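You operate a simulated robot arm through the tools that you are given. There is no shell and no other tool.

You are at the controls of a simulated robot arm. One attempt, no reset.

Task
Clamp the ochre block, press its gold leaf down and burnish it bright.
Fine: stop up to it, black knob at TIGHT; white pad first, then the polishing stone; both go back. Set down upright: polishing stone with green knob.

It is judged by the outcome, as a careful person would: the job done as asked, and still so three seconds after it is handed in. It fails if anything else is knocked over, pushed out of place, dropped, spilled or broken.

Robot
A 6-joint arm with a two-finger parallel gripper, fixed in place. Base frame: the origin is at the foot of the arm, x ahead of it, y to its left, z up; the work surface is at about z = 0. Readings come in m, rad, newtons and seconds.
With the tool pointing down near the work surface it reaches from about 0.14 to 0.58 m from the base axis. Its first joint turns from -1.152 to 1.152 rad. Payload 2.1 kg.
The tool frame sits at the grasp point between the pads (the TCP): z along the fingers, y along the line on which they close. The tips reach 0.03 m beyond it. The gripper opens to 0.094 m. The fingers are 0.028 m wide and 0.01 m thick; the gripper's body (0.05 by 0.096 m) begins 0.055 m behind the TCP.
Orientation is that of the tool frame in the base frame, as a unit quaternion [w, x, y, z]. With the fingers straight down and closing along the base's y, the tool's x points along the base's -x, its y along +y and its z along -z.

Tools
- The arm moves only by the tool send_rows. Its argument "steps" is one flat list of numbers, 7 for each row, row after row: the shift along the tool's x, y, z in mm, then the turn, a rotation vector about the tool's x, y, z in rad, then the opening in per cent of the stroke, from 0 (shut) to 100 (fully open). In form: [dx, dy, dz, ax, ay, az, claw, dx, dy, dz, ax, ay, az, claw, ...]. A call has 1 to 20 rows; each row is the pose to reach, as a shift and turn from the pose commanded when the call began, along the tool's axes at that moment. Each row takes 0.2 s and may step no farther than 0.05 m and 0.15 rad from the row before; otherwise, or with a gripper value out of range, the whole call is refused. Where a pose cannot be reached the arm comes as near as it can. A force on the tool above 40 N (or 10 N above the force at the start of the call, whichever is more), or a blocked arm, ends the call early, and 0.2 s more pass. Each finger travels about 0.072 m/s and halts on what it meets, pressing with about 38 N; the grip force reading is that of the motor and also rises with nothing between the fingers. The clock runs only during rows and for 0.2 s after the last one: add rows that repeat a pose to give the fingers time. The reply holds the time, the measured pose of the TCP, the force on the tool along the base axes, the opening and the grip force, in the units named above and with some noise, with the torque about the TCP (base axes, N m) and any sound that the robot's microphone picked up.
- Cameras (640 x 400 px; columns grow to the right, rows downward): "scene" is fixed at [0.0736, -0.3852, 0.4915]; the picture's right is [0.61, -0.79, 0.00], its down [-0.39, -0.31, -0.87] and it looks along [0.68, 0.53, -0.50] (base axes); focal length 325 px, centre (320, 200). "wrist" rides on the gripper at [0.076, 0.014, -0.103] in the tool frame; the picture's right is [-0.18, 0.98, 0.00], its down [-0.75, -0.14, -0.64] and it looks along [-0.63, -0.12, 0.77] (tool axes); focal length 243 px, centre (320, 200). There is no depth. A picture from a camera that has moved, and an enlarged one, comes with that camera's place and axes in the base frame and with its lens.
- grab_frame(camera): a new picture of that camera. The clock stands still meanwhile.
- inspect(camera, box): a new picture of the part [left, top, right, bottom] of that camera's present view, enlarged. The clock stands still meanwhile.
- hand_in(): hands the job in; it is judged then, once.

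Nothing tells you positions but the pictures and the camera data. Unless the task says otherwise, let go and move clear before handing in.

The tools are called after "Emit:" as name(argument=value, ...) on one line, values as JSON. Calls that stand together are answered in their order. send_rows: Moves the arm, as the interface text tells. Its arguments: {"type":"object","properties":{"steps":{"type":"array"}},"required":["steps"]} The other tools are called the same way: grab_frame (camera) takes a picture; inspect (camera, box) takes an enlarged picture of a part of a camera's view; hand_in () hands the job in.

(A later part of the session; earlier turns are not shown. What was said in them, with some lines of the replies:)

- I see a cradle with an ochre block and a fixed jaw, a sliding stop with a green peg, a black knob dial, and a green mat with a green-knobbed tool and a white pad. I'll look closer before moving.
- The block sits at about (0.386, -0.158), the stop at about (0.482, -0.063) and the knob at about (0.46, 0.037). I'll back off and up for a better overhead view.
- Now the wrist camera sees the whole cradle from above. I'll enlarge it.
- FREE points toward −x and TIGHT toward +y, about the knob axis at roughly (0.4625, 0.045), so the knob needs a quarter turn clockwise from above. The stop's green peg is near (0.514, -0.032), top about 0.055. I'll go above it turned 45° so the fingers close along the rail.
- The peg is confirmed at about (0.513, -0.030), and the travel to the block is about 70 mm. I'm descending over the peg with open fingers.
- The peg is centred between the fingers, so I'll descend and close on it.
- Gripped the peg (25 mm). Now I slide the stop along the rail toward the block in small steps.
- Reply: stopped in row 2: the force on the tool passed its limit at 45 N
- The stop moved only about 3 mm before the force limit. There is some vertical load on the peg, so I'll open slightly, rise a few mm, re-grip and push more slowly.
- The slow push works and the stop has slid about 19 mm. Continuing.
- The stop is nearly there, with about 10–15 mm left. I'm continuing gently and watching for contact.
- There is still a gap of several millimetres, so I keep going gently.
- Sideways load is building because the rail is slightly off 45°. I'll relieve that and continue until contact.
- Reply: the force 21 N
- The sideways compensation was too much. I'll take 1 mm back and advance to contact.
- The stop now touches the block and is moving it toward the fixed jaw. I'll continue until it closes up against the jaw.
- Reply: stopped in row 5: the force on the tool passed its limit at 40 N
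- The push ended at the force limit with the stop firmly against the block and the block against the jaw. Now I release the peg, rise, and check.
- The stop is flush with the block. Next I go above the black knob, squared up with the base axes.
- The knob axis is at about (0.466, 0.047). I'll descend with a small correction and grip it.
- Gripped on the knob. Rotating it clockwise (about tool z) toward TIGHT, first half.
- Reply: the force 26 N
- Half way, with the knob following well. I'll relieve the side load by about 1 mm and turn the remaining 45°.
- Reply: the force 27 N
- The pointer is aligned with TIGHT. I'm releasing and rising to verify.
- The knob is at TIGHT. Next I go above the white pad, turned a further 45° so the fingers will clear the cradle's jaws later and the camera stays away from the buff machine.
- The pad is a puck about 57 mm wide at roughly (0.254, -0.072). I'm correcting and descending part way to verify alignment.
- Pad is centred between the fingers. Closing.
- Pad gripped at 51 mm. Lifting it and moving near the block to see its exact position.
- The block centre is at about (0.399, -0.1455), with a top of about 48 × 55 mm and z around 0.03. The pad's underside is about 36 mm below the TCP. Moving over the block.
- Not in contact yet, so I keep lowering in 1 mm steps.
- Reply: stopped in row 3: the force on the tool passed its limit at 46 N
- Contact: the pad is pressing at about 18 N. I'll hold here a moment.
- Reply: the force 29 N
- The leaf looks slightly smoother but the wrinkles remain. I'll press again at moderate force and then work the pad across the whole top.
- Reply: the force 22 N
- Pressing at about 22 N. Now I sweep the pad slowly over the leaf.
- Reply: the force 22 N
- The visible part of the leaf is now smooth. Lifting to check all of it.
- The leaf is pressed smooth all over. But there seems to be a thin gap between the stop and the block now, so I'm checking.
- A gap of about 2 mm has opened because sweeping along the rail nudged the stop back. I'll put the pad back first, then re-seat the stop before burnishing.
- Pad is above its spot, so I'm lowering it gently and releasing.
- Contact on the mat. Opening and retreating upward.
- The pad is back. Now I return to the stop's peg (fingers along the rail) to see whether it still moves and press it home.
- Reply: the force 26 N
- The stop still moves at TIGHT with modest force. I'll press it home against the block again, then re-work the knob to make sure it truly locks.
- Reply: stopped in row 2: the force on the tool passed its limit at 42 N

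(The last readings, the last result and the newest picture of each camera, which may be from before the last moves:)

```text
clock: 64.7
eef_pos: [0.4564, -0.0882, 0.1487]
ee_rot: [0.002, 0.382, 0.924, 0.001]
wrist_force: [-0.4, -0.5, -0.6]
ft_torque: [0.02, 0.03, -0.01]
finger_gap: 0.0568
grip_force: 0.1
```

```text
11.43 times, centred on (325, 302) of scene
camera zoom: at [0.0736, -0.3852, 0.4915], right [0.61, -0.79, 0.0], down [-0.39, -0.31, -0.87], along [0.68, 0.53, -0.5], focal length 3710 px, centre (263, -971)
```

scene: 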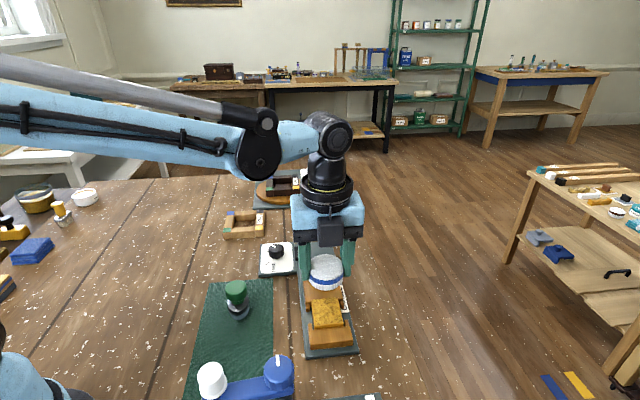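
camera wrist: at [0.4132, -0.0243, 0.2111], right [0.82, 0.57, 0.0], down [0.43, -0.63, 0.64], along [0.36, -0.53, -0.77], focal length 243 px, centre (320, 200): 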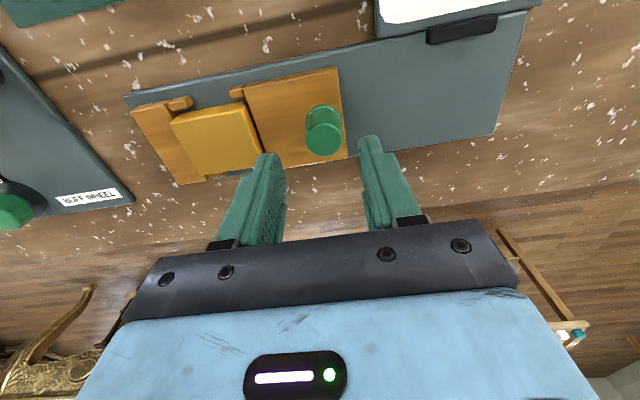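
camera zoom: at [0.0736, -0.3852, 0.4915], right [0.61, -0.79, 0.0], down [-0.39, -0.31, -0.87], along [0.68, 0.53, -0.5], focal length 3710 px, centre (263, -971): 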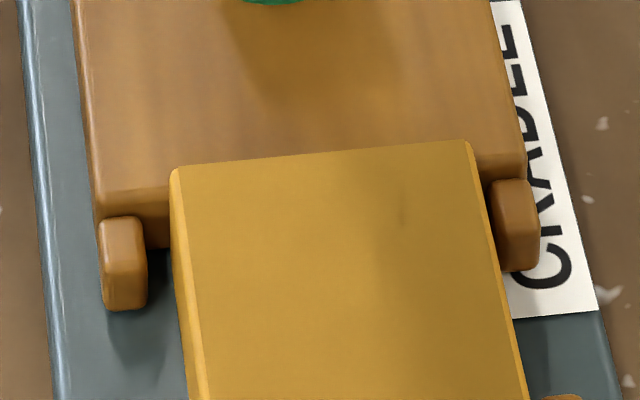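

Emit:
inspect(camera="wrist", box=[180, 60, 290, 160])

```text
4.00 times, centred on (235, 110) of wrist
camera zoom: at [0.4126, -0.0231, 0.2523], right [0.82, 0.57, 0.0], down [0.43, -0.63, 0.64], along [0.36, -0.53, -0.77], focal length 970 px, centre (660, 560)
```

zoom: 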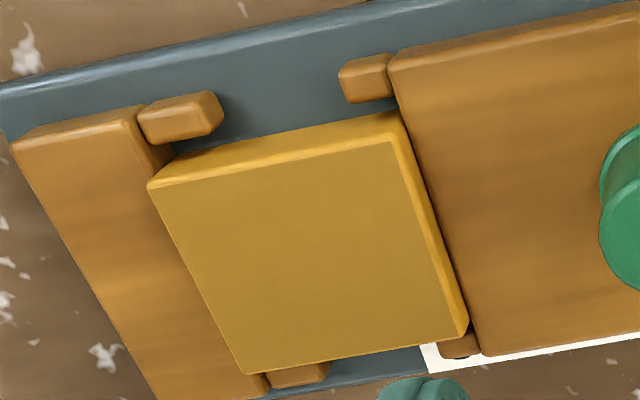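

The stop is against the block again. Now to the knob, at the TIGHT orientation, to check whether it turns any further.

Emit:
send_rows(steps=[12.5, 14.7, 0, 0, 0, 0.112, 60, 25, 29.4, 0, 0, 0, 0.224, 60, 37.5, 44, 0, 0, 0, 0.336, 60, 50, 58.7, 0, 0, 0, 0.448, 60, 62.5, 73.4, 0, 0, 0, 0.56, 60, 75, 88, 5, 0, 0, 0.672, 60, 87.8, 102.8, 12, 0, 0, 0.785, 60, 87.8, 102.8, 12, 0, 0, 0.785, 60])

Emit:
inspect(camera="wrist", box=[245, 30, 395, 150])

```text
clock: 66.5
eef_pos: [0.4671, 0.0479, 0.1363]
ee_rot: [0.001, 0.707, 0.707, 0.001]
wrist_force: [0.4, -0.2, -0.4]
ft_torque: [-0.04, -0.01, 0.01]
finger_gap: 0.0563
grip_force: 0.0
```

```text
3.33 times, centred on (320, 90) of wrist
camera zoom: at [0.4816, 0.1247, 0.2391], right [0.98, -0.18, 0.0], down [-0.14, -0.75, 0.64], along [-0.12, -0.63, -0.77], focal length 809 px, centre (320, 567)
```

zoom: 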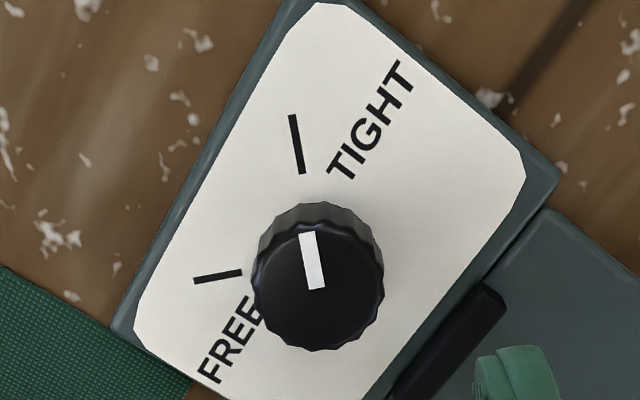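

The pointer looks roughly 2–3° short of TIGHT. I'll grip and turn it the last bit.

Emit:
send_rows(steps=[0, 0, 30, 0, 0, 0, 60, 0, 0, 60, 0, 0, 0, 60, 0, 0, 80, 0, 0, 0, 60, 0, 0, 87, 0, 0, 0, 60, 0, 0, 87, 0, 0, 0, 45, 0, 0, 87, 0, 0, 0, 25, 0, 0, 87, 0, 0, 0, 25, 0, 0, 87, 0, 0, 0, 25])

Emit:
inspect(camera="wrist", box=[200, 80, 440, 260])

```text
clock: 68.3
eef_pos: [0.466, 0.0463, 0.0497]
ee_rot: [0.0, 0.707, 0.707, 0.001]
wrist_force: [-4.5, -1.0, -7.8]
ft_torque: [0.1, 0.62, 0.01]
finger_gap: 0.0335
grip_force: 44.9
```

```text
2.22 times, centred on (320, 170) of wrist
camera zoom: at [0.4812, 0.124, 0.152], right [0.98, -0.18, 0.0], down [-0.14, -0.75, 0.64], along [-0.12, -0.63, -0.77], focal length 539 px, centre (320, 267)
```

zoom: 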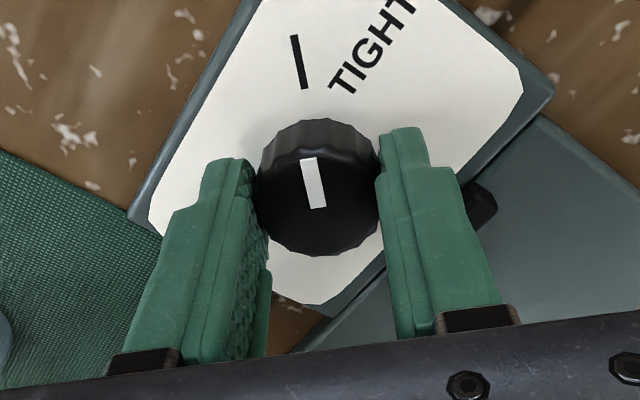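

Emit:
send_rows(steps=[0, 0, 0, 0, 0, 0.03, 25, 0, 0, 0, 0, 0, 0.06, 25, 0, 0, 0, 0, 0, 0.09, 25, 0, 0, 0, 0, 0, 0.09, 25])

Emit:
inspect(camera="wrist", box=[200, 80, 440, 260])

```text
clock: 69.3
eef_pos: [0.4662, 0.0466, 0.0497]
ee_rot: [0.0, 0.738, 0.674, -0.001]
wrist_force: [-19.5, -8.1, -13.1]
ft_torque: [-0.03, -0.17, 0.49]
finger_gap: 0.0335
grip_force: 44.8
```

```text
2.22 times, centred on (320, 170) of wrist
camera zoom: at [0.4882, 0.1221, 0.1522], right [0.96, -0.27, 0.0], down [-0.21, -0.74, 0.64], along [-0.18, -0.62, -0.77], focal length 539 px, centre (320, 267)
```

zoom: 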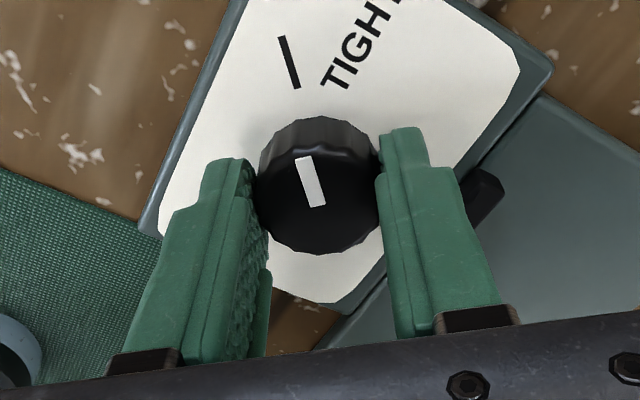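

The knob hits its end stop (torque rising), so it is fully at TIGHT. I'm releasing it, rising, and heading to the polishing stone.

Emit:
send_rows(steps=[0, 0, 0, 0, 0, 0.07, 25, 0, 0, 0, 0, 0, 0.06, 45, 0, 0, 0, 0, 0, 0.06, 60, 0, 0, 0, 0, 0, 0.06, 60, 0, 0, -20, 0, 0, 0.06, 60, 0, 0, -60, 0, 0, 0.06, 60, 0, 0, -100, 0, 0, 0.06, 60, 0, 0, -100, 0, 0, 0.06, 60])

Emit:
inspect(camera="wrist", box=[245, 30, 395, 150])

Emit:
inspect(camera="scene", box=[300, 285, 350, 320])

```text
clock: 71.1
eef_pos: [0.467, 0.0475, 0.1499]
ee_rot: [0.001, 0.758, 0.652, 0.0]
wrist_force: [-0.1, 1.4, 0.2]
ft_torque: [-0.01, 0.0, -0.05]
finger_gap: 0.0563
grip_force: 0.2
```

```text
3.33 times, centred on (320, 90) of wrist
camera zoom: at [0.4917, 0.1206, 0.2523], right [0.94, -0.33, 0.0], down [-0.25, -0.72, 0.64], along [-0.21, -0.61, -0.77], focal length 809 px, centre (320, 567)
```

zoom: 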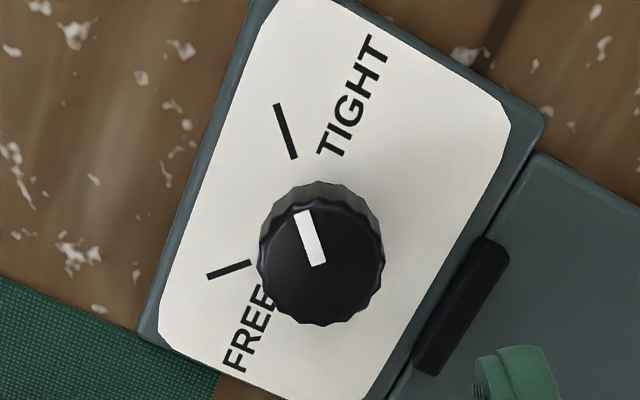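

```text
11.43 times, centred on (325, 302) of scene
camera zoom: at [0.0736, -0.3852, 0.4915], right [0.61, -0.79, 0.0], down [-0.39, -0.31, -0.87], along [0.68, 0.53, -0.5], focal length 3710 px, centre (263, -971)
```

zoom: 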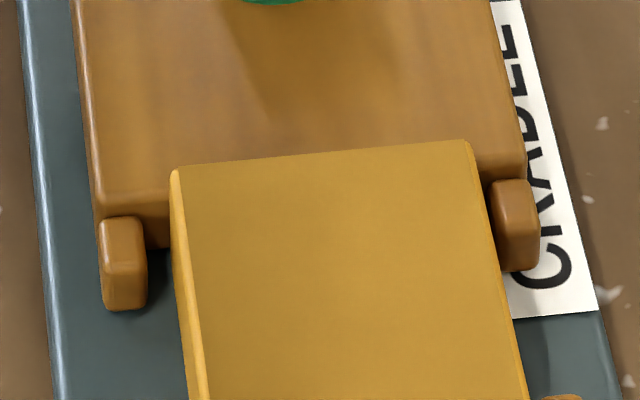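

Emit:
send_rows(steps=[-12, -23, -10, 0, 0, 0.106, 65, -25, -46, -20, 0, 0, 0.212, 70, -37, -69, -30, 0, 0, 0.318, 80, -49, -92, -40, 0, 0, 0.424, 80, -62, -115, -50, 0, 0, 0.53, 80, -74, -138.5, -50, 0, 0, 0.635, 80, -74, -138.5, -50, 0, 0, 0.635, 80])

Emit:
grab_frame(camera="wrist")

Emit:
inspect(camera="scene", box=[180, 250, 300, 350])

```text
clock: 72.7
eef_pos: [0.3191, -0.006, 0.2002]
ee_rot: [0.001, 0.924, 0.383, 0.0]
wrist_force: [0.5, 0.1, -0.2]
ft_torque: [-0.03, 0.01, 0.01]
finger_gap: 0.0753
grip_force: 0.0
```

```text
taken
camera wrist: at [0.3833, 0.0385, 0.3019], right [0.56, -0.83, 0.0], down [-0.63, -0.43, 0.64], along [-0.53, -0.36, -0.77], focal length 243 px, centre (320, 200)
```

wrist: 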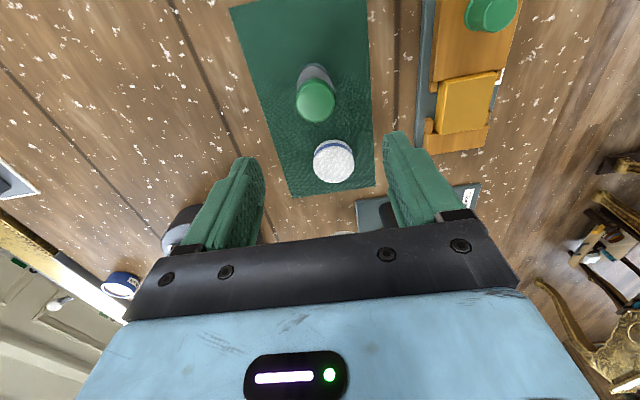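

```text
4.00 times, centred on (240, 300) of scene
camera zoom: at [0.0736, -0.3852, 0.4915], right [0.61, -0.79, 0.0], down [-0.39, -0.31, -0.87], along [0.68, 0.53, -0.5], focal length 1298 px, centre (640, -200)
```

zoom: 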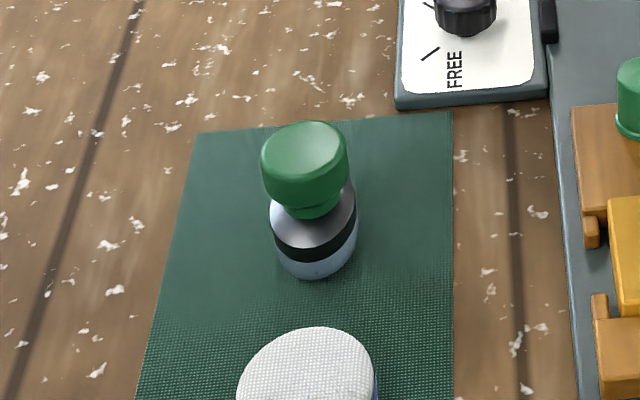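

Emit:
inspect(camera="wrist", box=[260, 40, 380, 140])

```text
4.00 times, centred on (320, 90) of wrist
camera zoom: at [0.3833, 0.0385, 0.3019], right [0.56, -0.83, 0.0], down [-0.63, -0.43, 0.64], along [-0.53, -0.36, -0.77], focal length 970 px, centre (320, 640)
```

zoom: 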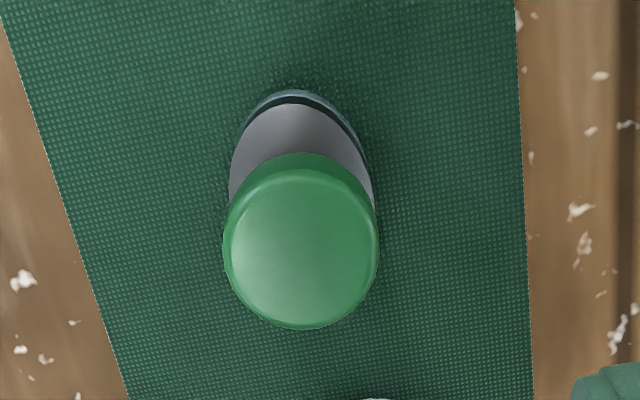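

The stone's green knob (about 38 mm across, top near z 0.064) is about 4.5 mm to the side. I'm correcting and descending partway.

Emit:
send_rows(steps=[0, -4.5, 30, 0, 0, 0, 80, 0, -4.5, 60, 0, 0, 0, 80, 0, -4.5, 85, 0, 0, 0, 80, 0, -4.5, 85, 0, 0, 0, 80])

Emit:
inspect(camera="wrist", box=[180, 60, 460, 240])

Emit:
inspect(camera="scene", box=[160, 210, 300, 330])

```text
clock: 73.7
eef_pos: [0.3162, -0.001, 0.1144]
ee_rot: [0.001, 0.923, 0.384, 0.001]
wrist_force: [0.1, 0.0, -0.1]
ft_torque: [0.02, 0.01, 0.0]
finger_gap: 0.075
grip_force: 0.0
```

```text
2.22 times, centred on (320, 150) of wrist
camera zoom: at [0.3804, 0.0429, 0.2168], right [0.57, -0.82, 0.0], down [-0.63, -0.43, 0.64], along [-0.53, -0.36, -0.77], focal length 539 px, centre (320, 311)
```

zoom: 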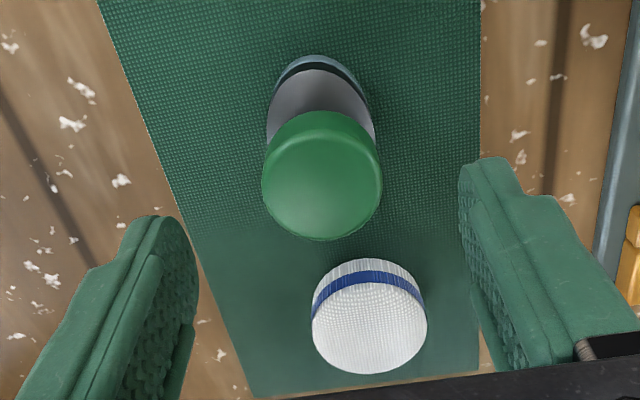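

```text
3.33 times, centred on (230, 270) of scene
camera zoom: at [0.0736, -0.3852, 0.4915], right [0.61, -0.79, 0.0], down [-0.39, -0.31, -0.87], along [0.68, 0.53, -0.5], focal length 1082 px, centre (620, -33)
```

zoom: 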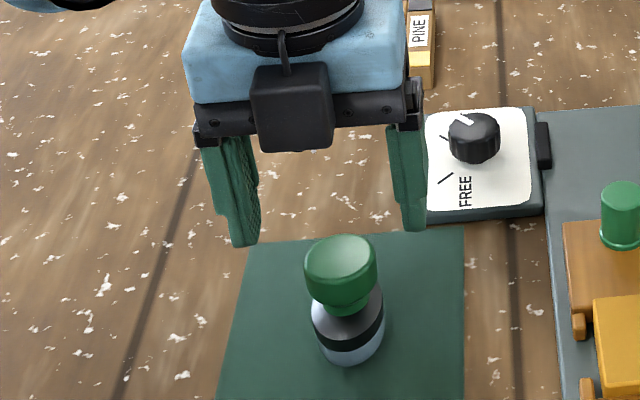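

Emit:
send_rows(steps=[-1.5, 0, 20, 0, 0, 0, 80, -1.5, 0, 36, 0, 0, 0, 80, -1.5, 0, 42, 0, 0, 0, 80, -1.5, 0, 42, 0, 0, 0, 80])

Emit:
inspect(camera="wrist", box=[180, 60, 460, 240])

Emit:
inspect(camera="scene", box=[160, 230, 300, 350])

```text
clock: 74.7
eef_pos: [0.3141, -0.0029, 0.0729]
ee_rot: [-0.001, 0.924, 0.383, 0.001]
wrist_force: [-0.8, -0.2, -0.1]
ft_torque: [-0.04, -0.01, 0.0]
finger_gap: 0.0749
grip_force: 0.1
```

```text
2.22 times, centred on (320, 150) of wrist
camera zoom: at [0.3789, 0.0416, 0.1753], right [0.57, -0.82, 0.0], down [-0.63, -0.43, 0.64], along [-0.53, -0.36, -0.77], focal length 539 px, centre (320, 311)
```

zoom: 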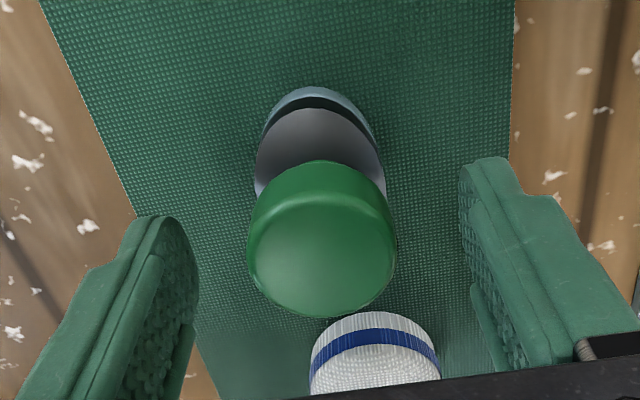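

```text
3.33 times, centred on (230, 290) of scene
camera zoom: at [0.0736, -0.3852, 0.4915], right [0.61, -0.79, 0.0], down [-0.39, -0.31, -0.87], along [0.68, 0.53, -0.5], focal length 1082 px, centre (620, -100)
```

zoom: 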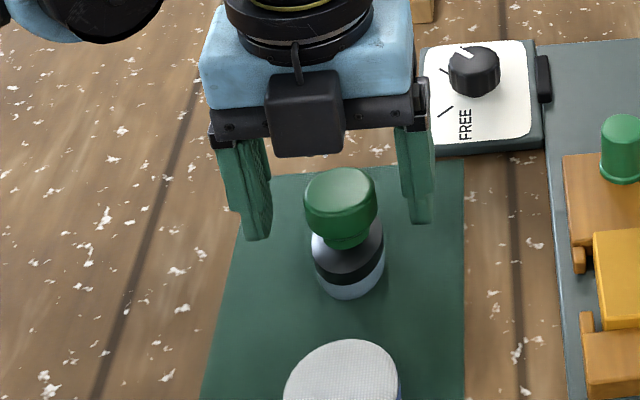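

Emit:
send_rows(steps=[0, 0, 0, 0, 0, 0, 60, 0, 0, 0, 0, 0, 0, 45, 0, 0, 0, 0, 0, 0, 30, 0, 0, 0, 0, 0, 0, 30, 0, 0, 0, 0, 0, 0, 30])

Emit:
inspect(camera="wrist", box=[180, 60, 460, 240])

Emit:
inspect(camera="scene", box=[160, 230, 300, 350])

```text
clock: 75.9
eef_pos: [0.3149, -0.0038, 0.0725]
ee_rot: [0.0, 0.924, 0.384, 0.0]
wrist_force: [0.2, 0.8, 0.1]
ft_torque: [0.03, 0.05, -0.01]
finger_gap: 0.0364
grip_force: 38.5
```

```text
2.22 times, centred on (320, 150) of wrist
camera zoom: at [0.3789, 0.0416, 0.1754], right [0.57, -0.82, 0.0], down [-0.63, -0.43, 0.64], along [-0.53, -0.36, -0.77], focal length 539 px, centre (320, 311)
```

zoom: 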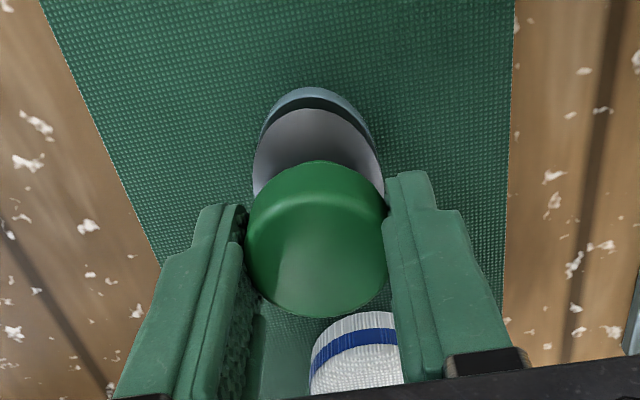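

```text
3.33 times, centred on (230, 290) of scene
camera zoom: at [0.0736, -0.3852, 0.4915], right [0.61, -0.79, 0.0], down [-0.39, -0.31, -0.87], along [0.68, 0.53, -0.5], focal length 1082 px, centre (620, -100)
```

zoom: 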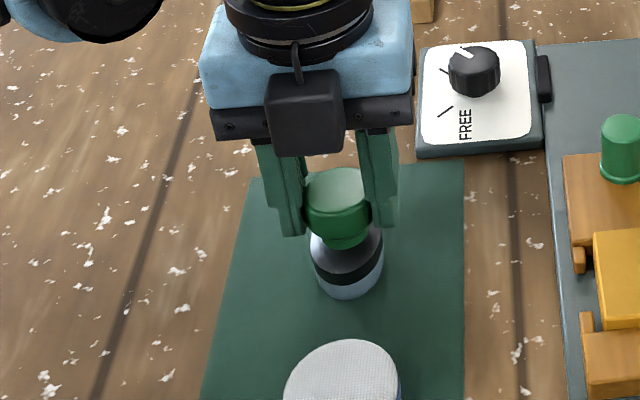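

The stone is gripped by its green knob. Lifting it and carrying it over the block.

Emit:
send_rows(steps=[0, 0, -5, 0, 0, 0, 30, 0, 0, -30, 0, 0, 0, 30, 0, 0, -65, 0, 0, 0, 30, 0, 0, -80, 0, 0, 0, 30, -10, 40, -80, 0, 0, 0, 30, -20, 80, -80, 0, 0, 0, 30, -30, 120, -80, 0, 0, 0, 30, -39, 160, -80, 0, 0, 0, 30, -39, 160, -60, 0, 0, 0, 30, -39, 160, -44, 0, 0, 0, 30, -39, 160, -44, 0, 0, 0, 30])

Emit:
grab_frame(camera="wrist")

Emit:
inspect(camera="scene", box=[250, 220, 390, 350])

```text
clock: 78.3
eef_pos: [0.4014, -0.144, 0.1167]
ee_rot: [0.001, 0.923, 0.384, 0.001]
wrist_force: [-0.2, 0.7, 0.3]
ft_torque: [0.0, 0.02, 0.0]
finger_gap: 0.0365
grip_force: 38.0
```

```text
taken
camera wrist: at [0.4643, -0.0995, 0.2194], right [0.57, -0.82, 0.0], down [-0.63, -0.43, 0.64], along [-0.53, -0.36, -0.77], focal length 243 px, centre (320, 200)
```

wrist: 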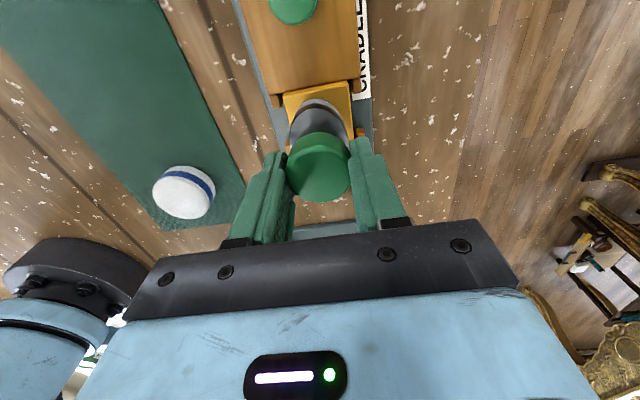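

```text
3.08 times, centred on (320, 285) of scene
camera zoom: at [0.0736, -0.3852, 0.4915], right [0.61, -0.79, 0.0], down [-0.39, -0.31, -0.87], along [0.68, 0.53, -0.5], focal length 999 px, centre (320, -62)
```

zoom: 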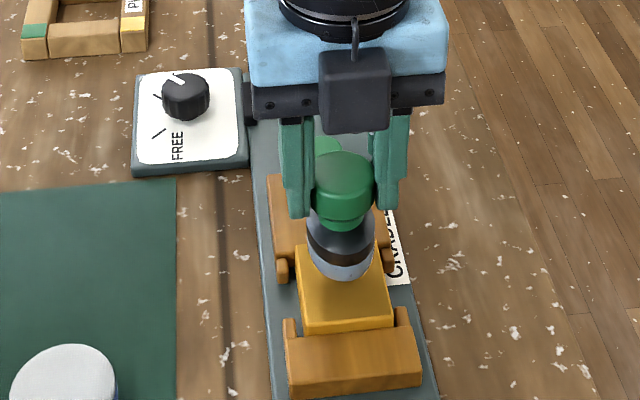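

Emit:
send_rows(steps=[0, 0, 5, 0, 0, 0, 30, 0, 0, 9, 0, 0, 0, 30, 0, 0, 10, 0, 0, 0, 30, 0, 0, 11, 0, 0, 0, 30, 0, 0, 11.5, 0, 0, 0, 30])

```text
clock: 79.5
eef_pos: [0.4, -0.1436, 0.1054]
ee_rot: [0.0, 0.924, 0.384, 0.001]
wrist_force: [-0.5, -0.5, -0.4]
ft_torque: [0.03, 0.03, -0.02]
finger_gap: 0.0366
grip_force: 37.9
```

Emit:
send_rows(steps=[0, 0, 0.5, 0, 0, 0, 30, 0, 0, 1, 0, 0, 0, 30, 0, 0, 1.5, 0, 0, 0, 30, 0, 0, 1.5, 0, 0, 0, 30])

```text
clock: 80.5
eef_pos: [0.4013, -0.1441, 0.1039]
ee_rot: [0.001, 0.923, 0.384, 0.001]
wrist_force: [-0.9, 1.4, 19.8]
ft_torque: [0.07, 0.08, -0.02]
finger_gap: 0.0366
grip_force: 38.0
```

Contact at about 20 N. Burnishing with mainly cross-rail strokes so the stop isn't pushed.

Emit:
send_rows(steps=[-4, 0, -0.2, 0, 0, 0, 30, -8, 0, -0.2, 0, 0, 0, 30, -10, 4, -0.2, 0, 0, 0, 30, -10, 7, -0.2, 0, 0, 0, 30, -10, 2, -0.2, 0, 0, 0, 30, -10, -3, -0.2, 0, 0, 0, 30, -10, -7, -0.2, 0, 0, 0, 30, -5, -7, -0.2, 0, 0, 0, 30, -5, -2, -0.2, 0, 0, 0, 30, -5, 3, -0.2, 0, 0, 0, 30, -5, 7, -0.2, 0, 0, 0, 30, 0, 7, -0.2, 0, 0, 0, 30, 0, 2, -0.2, 0, 0, 0, 30, 0, -3, -0.2, 0, 0, 0, 30, 0, -7, -0.2, 0, 0, 0, 30, 5, -7, -0.2, 0, 0, 0, 30, 5, -2, -0.2, 0, 0, 0, 30, 5, 3, -0.2, 0, 0, 0, 30, 5, 7, -0.2, 0, 0, 0, 30])

Emit:
inspect(camera="scene", box=[270, 250, 380, 360])

Emit:
inspect(camera="wrist", box=[240, 40, 400, 160])

```text
clock: 84.5
eef_pos: [0.4078, -0.1455, 0.1031]
ee_rot: [0.0, 0.924, 0.383, 0.001]
wrist_force: [-1.5, 3.4, 7.2]
ft_torque: [0.2, 0.17, 0.0]
finger_gap: 0.0362
grip_force: 38.5
```

```text
3.64 times, centred on (325, 305) of scene
camera zoom: at [0.0735, -0.3852, 0.4915], right [0.61, -0.79, 0.0], down [-0.39, -0.31, -0.87], along [0.68, 0.53, -0.5], focal length 1180 px, centre (302, -182)
```

zoom: 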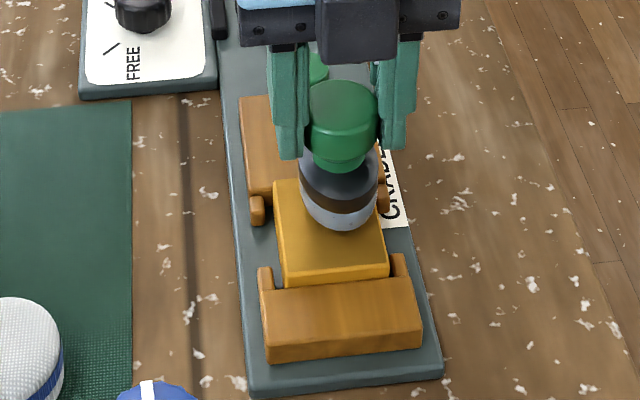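

```text
3.33 times, centred on (320, 100) of wrist
camera zoom: at [0.473, -0.1007, 0.2064], right [0.57, -0.82, 0.0], down [-0.63, -0.43, 0.64], along [-0.53, -0.36, -0.77], focal length 809 px, centre (320, 533)
```

zoom: 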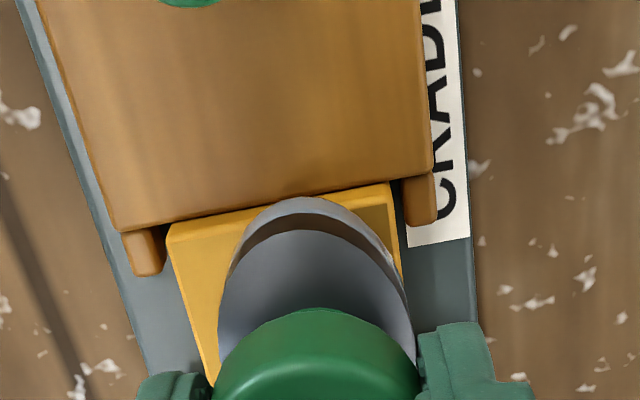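

Emit:
send_rows(steps=[5, 0, 0.3, 0, 0, 0, 30, 5, -5, 0.3, 0, 0, 0, 30, 5, -10, 0.3, 0, 0, 0, 30, 5, -14, 0.3, 0, 0, 0, 30, 0, -14, 0.3, 0, 0, 0, 30, -5, -14, 0.3, 0, 0, 0, 30, -5, -9, 0.3, 0, 0, 0, 30, -5, -4, 0.3, 0, 0, 0, 30, -5, 0, 0.3, 0, 0, 0, 30, -10, 0, 0.3, 0, 0, 0, 30, -15, 0, 0.3, 0, 0, 0, 30, -15, -5, 0.3, 0, 0, 0, 30, -15, -10, 0.3, 0, 0, 0, 30, -15, -14, 0.3, 0, 0, 0, 30, -10, -14, 0.3, 0, 0, 0, 30, -10, -7, 0.3, 0, 0, 0, 30, -5, -7, 0.3, 0, 0, 0, 30])

Emit:
send_rows(steps=[0, 0, -3, 0, 0, 0, 30, 0, 0, -30, 0, 0, 0, 30, 0, 0, -60, 0, 0, 0, 30, -35, 0, -75, 0, 0, 0, 30, -35, 0, -75, 0, 0, 0, 30])

Emit:
grab_frame(camera="wrist")

Emit:
inspect(camera="scene", box=[280, 270, 370, 350])

```text
clock: 88.1
eef_pos: [0.4007, -0.1461, 0.1026]
ee_rot: [0.0, 0.924, 0.382, 0.001]
wrist_force: [-3.9, -2.8, 10.8]
ft_torque: [-0.26, 0.24, 0.04]
finger_gap: 0.0365
grip_force: 37.7
```

```text
clock: 89.3
eef_pos: [0.3764, -0.1689, 0.1782]
ee_rot: [0.0, 0.923, 0.384, 0.001]
wrist_force: [-0.5, 0.1, -0.6]
ft_torque: [0.0, -0.04, 0.01]
finger_gap: 0.0364
grip_force: 37.9
```

```text
taken
camera wrist: at [0.4401, -0.1241, 0.2803], right [0.57, -0.82, 0.0], down [-0.63, -0.43, 0.64], along [-0.53, -0.36, -0.77], focal length 243 px, centre (320, 200)
```

wrist: 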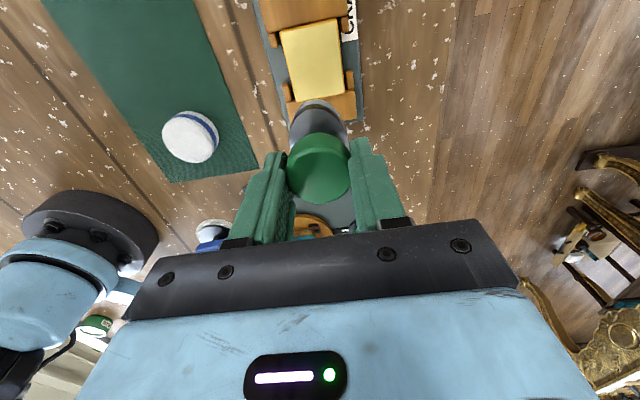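

```text
5.00 times, centred on (325, 310) of scene
camera zoom: at [0.0736, -0.3852, 0.4915], right [0.61, -0.79, 0.0], down [-0.39, -0.31, -0.87], along [0.68, 0.53, -0.5], focal length 1623 px, centre (295, -350)
```

zoom: 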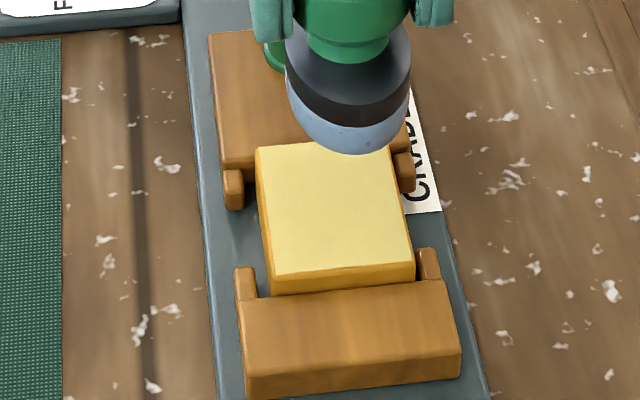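

The leaf has turned bright all over. I'm checking it closely, along with the stop contact.

Emit:
inspect(camera="wrist", box=[260, 0, 380, 110])

Emit:
inspect(camera="scene", box=[300, 285, 350, 345])

```text
3.64 times, centred on (320, 55) of wrist
camera zoom: at [0.4401, -0.1241, 0.2803], right [0.57, -0.82, 0.0], down [-0.63, -0.43, 0.64], along [-0.53, -0.36, -0.77], focal length 882 px, centre (320, 727)
```

zoom: 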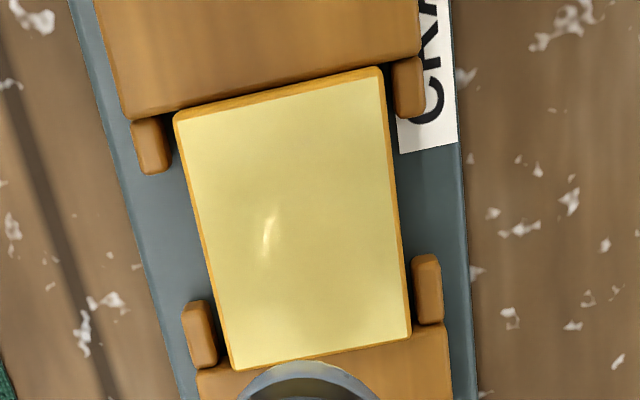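

```text
6.67 times, centred on (325, 315) of scene
camera zoom: at [0.0736, -0.3852, 0.4915], right [0.61, -0.79, 0.0], down [-0.39, -0.31, -0.87], along [0.68, 0.53, -0.5], focal length 2164 px, centre (287, -567)
```

zoom: 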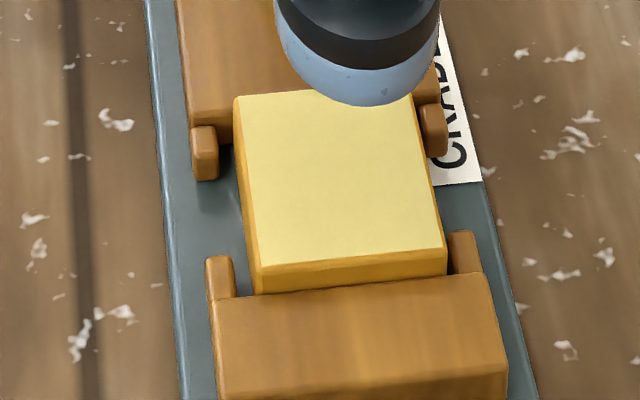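

Bright and even, and the stop is still up to the block. Returning the stone to its exact pick-up spot on the mat.

Emit:
send_rows(steps=[18, -40, 0, 0, 0, 0, 30, 37, -80, 0, 0, 0, 0, 30, 56, -120, 0, 0, 0, 0, 30, 74, -160, 0, 0, 0, 0, 30, 74, -160, 35, 0, 0, 0, 30, 74, -160, 70, 0, 0, 0, 30, 74, -160, 95, 0, 0, 0, 30, 74, -160, 101, 0, 0, 0, 30, 74, -160, 101, 0, 0, 0, 30])

Emit:
inspect(camera="scene", box=[160, 230, 300, 350])

Emit:
inspect(camera="wrist", box=[180, 60, 460, 240])

```text
clock: 91.3
eef_pos: [0.3155, -0.0036, 0.077]
ee_rot: [0.001, 0.924, 0.383, 0.001]
wrist_force: [-0.3, 0.5, -0.9]
ft_torque: [0.01, 0.0, 0.03]
finger_gap: 0.0366
grip_force: 37.8
```

```text
3.33 times, centred on (230, 290) of scene
camera zoom: at [0.0736, -0.3852, 0.4915], right [0.61, -0.79, 0.0], down [-0.39, -0.31, -0.87], along [0.68, 0.53, -0.5], focal length 1082 px, centre (620, -100)
```

zoom: 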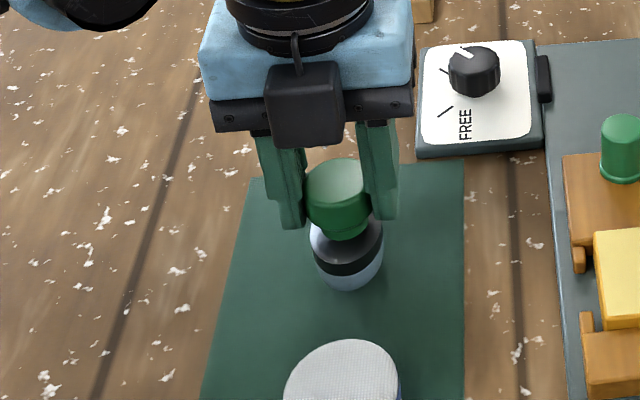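

```text
2.22 times, centred on (320, 150) of wrist
camera zoom: at [0.3798, 0.0418, 0.1801], right [0.57, -0.82, 0.0], down [-0.63, -0.43, 0.64], along [-0.53, -0.36, -0.77], focal length 539 px, centre (320, 311)
```

zoom: 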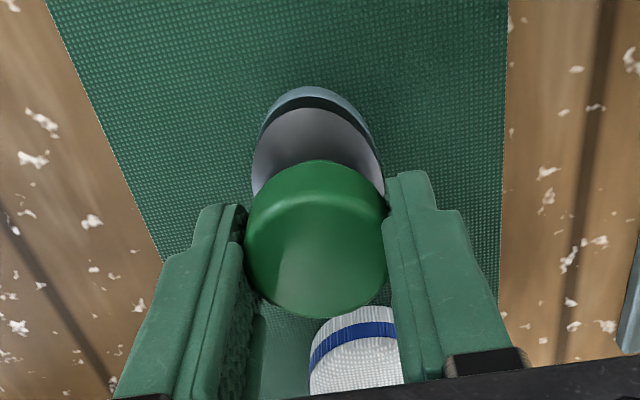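

Emit:
send_rows(steps=[0, 0, 2, 0, 0, 0, 30, 0, 0, 3.5, 0, 0, 0, 30, 0, 0, 4.5, 0, 0, 0, 30, 0, 0, 4.5, 0, 0, 0, 30])

```text
clock: 92.3
eef_pos: [0.3155, -0.0028, 0.0723]
ee_rot: [0.001, 0.923, 0.384, 0.001]
wrist_force: [0.8, -0.1, -0.6]
ft_torque: [0.0, 0.01, 0.01]
finger_gap: 0.0365
grip_force: 37.7
```

Emit:
send_rows(steps=[0, 0, 0.5, 0, 0, 0, 30, 0, 0, 1, 0, 0, 0, 30, 0, 0, 1, 0, 0, 0, 30])

```text
clock: 93.1
eef_pos: [0.3143, -0.0025, 0.0718]
ee_rot: [0.0, 0.924, 0.383, 0.001]
wrist_force: [-1.2, 0.5, 5.7]
ft_torque: [0.01, -0.03, 0.0]
finger_gap: 0.0363
grip_force: 37.8
```

The stone rests on the mat (light contact). Opening and rising straight up.

Emit:
send_rows(steps=[0, 0, 0, 0, 0, 0, 45, 0, 0, 0, 0, 0, 0, 60, 0, 0, 0, 0, 0, 0, 80, 0, 0, 0, 0, 0, 0, 80, 0, 0, -15, 0, 0, 0, 80, 0, 0, -50, 0, 0, 0, 80, 0, 0, -90, 0, 0, 0, 80, 0, 0, -130, 0, 0, 0, 80, 0, 0, -130, 0, 0, 0, 80])

Emit:
grab_frame(camera="scene")

Emit:
grab_frame(camera="wrist")

Emit:
inspect(camera="scene", box=[280, 260, 370, 360])

```text
clock: 95.1
eef_pos: [0.313, -0.0027, 0.2004]
ee_rot: [0.001, 0.923, 0.384, 0.001]
wrist_force: [0.6, 0.0, -0.4]
ft_torque: [-0.01, -0.02, 0.02]
finger_gap: 0.0752
grip_force: 0.0
```

```text
taken
```

scene: 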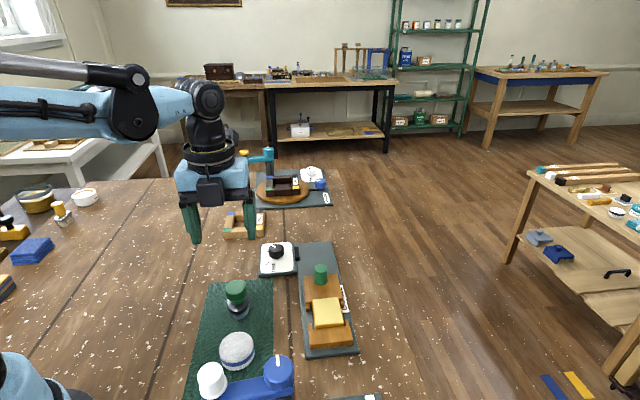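

```text
taken
camera wrist: at [0.3774, 0.0423, 0.3044], right [0.57, -0.82, 0.0], down [-0.63, -0.43, 0.64], along [-0.53, -0.36, -0.77], focal length 243 px, centre (320, 200)
```

wrist: 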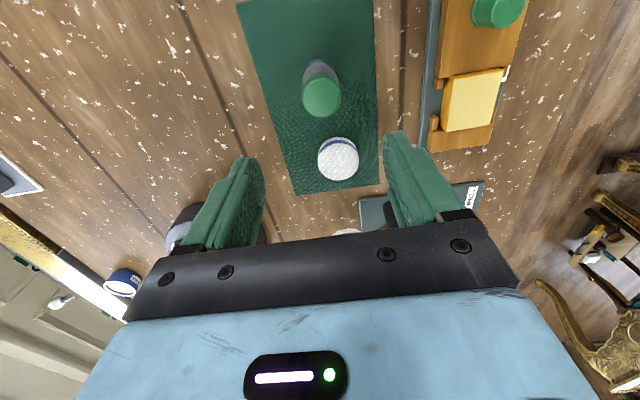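

```text
4.00 times, centred on (325, 310) of scene
camera zoom: at [0.0736, -0.3852, 0.4915], right [0.61, -0.79, 0.0], down [-0.39, -0.31, -0.87], along [0.68, 0.53, -0.5], focal length 1298 px, centre (300, -240)
```

zoom: 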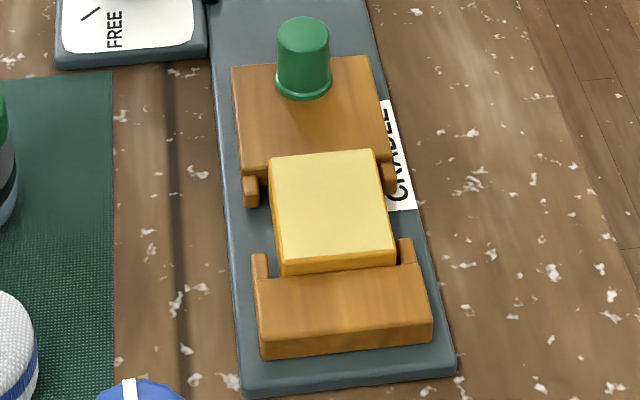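

Everything is back in place. One last look at the stop–block contact from above.

Emit:
send_rows(steps=[-15, 40, 0, 0, 0, 0, 80, -30, 80, 0, 0, 0, 0, 80, -45, 120, 0, 0, 0, 0, 80, -45, 160, 0, 0, 0, 0, 80, -45, 160, 0, 0, 0, 0, 80])

Emit:
grab_frame(camera="wrist")

Emit:
inspect(camera="wrist", box=[250, 0, 390, 130])

Emit:
inspect(camera="scene", box=[180, 240, 320, 400])

```text
clock: 96.3
eef_pos: [0.3961, -0.1472, 0.2026]
ee_rot: [0.001, 0.923, 0.384, 0.001]
wrist_force: [0.0, 0.1, 0.0]
ft_torque: [-0.03, 0.0, -0.03]
finger_gap: 0.0754
grip_force: 0.1
```

```text
taken
camera wrist: at [0.4611, -0.1037, 0.305], right [0.57, -0.82, 0.0], down [-0.63, -0.43, 0.64], along [-0.53, -0.36, -0.77], focal length 243 px, centre (320, 200)
```

wrist: 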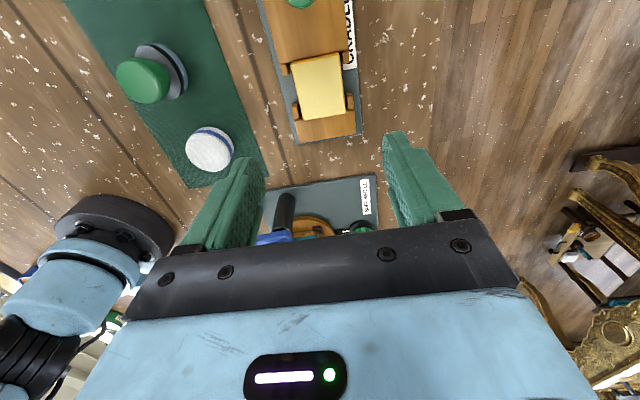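

```text
3.08 times, centred on (320, 65) of wrist
camera zoom: at [0.4611, -0.1037, 0.305], right [0.57, -0.82, 0.0], down [-0.63, -0.43, 0.64], along [-0.53, -0.36, -0.77], focal length 746 px, centre (320, 615)
```

zoom: 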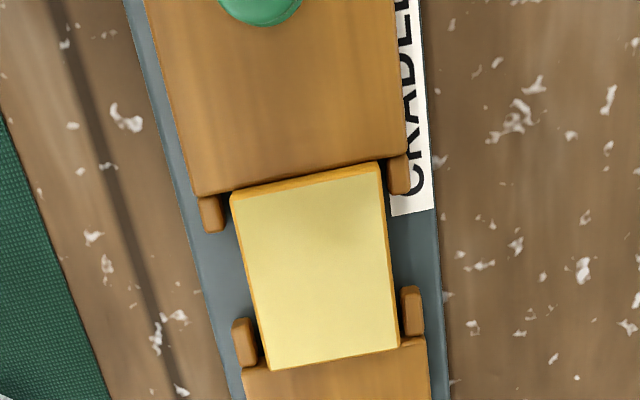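

```text
2.50 times, centred on (250, 320) of scene
camera zoom: at [0.0736, -0.3853, 0.4915], right [0.61, -0.79, 0.0], down [-0.39, -0.31, -0.87], along [0.68, 0.53, -0.5], focal length 812 px, centre (495, -100)
```

zoom: 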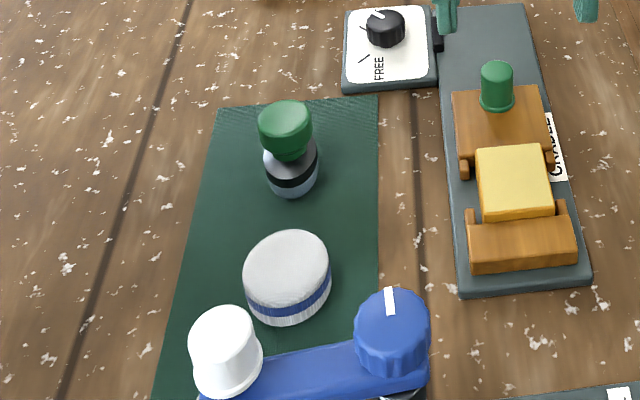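

The stop is flush with the block, the knob is at TIGHT and the leaf is smooth and bright. The pad and the upright stone are back on the mat and the gripper is empty and clear, so I'm handing in.

Emit:
hand_in()

```text
The job is handed in.
```

The job is handed in: the block is clamped, its gold leaf is pressed smooth, and the top is burnished bright all over. In the last pictures the stop is flush against the block. The white pad is back on the mat, and so is the polishing stone, standing upright on its foot. Nothing was knocked over or dropped.

- **Stop slipped once:** sweeping the pad along the rail pushed the stop back about 2 mm, even though the knob looked to be at TIGHT. The knob turned out to be about 2–3° short. I pushed the stop back against the block and turned the knob to its end stop. I then burnished mostly across the rail, and the stop stayed put.
- **Harder pushes than planned:** pressing with the pad and pushing the stop each briefly hit the arm's force limit of 40–46 N. I saw no damage to the leaf or the cradle afterwards.
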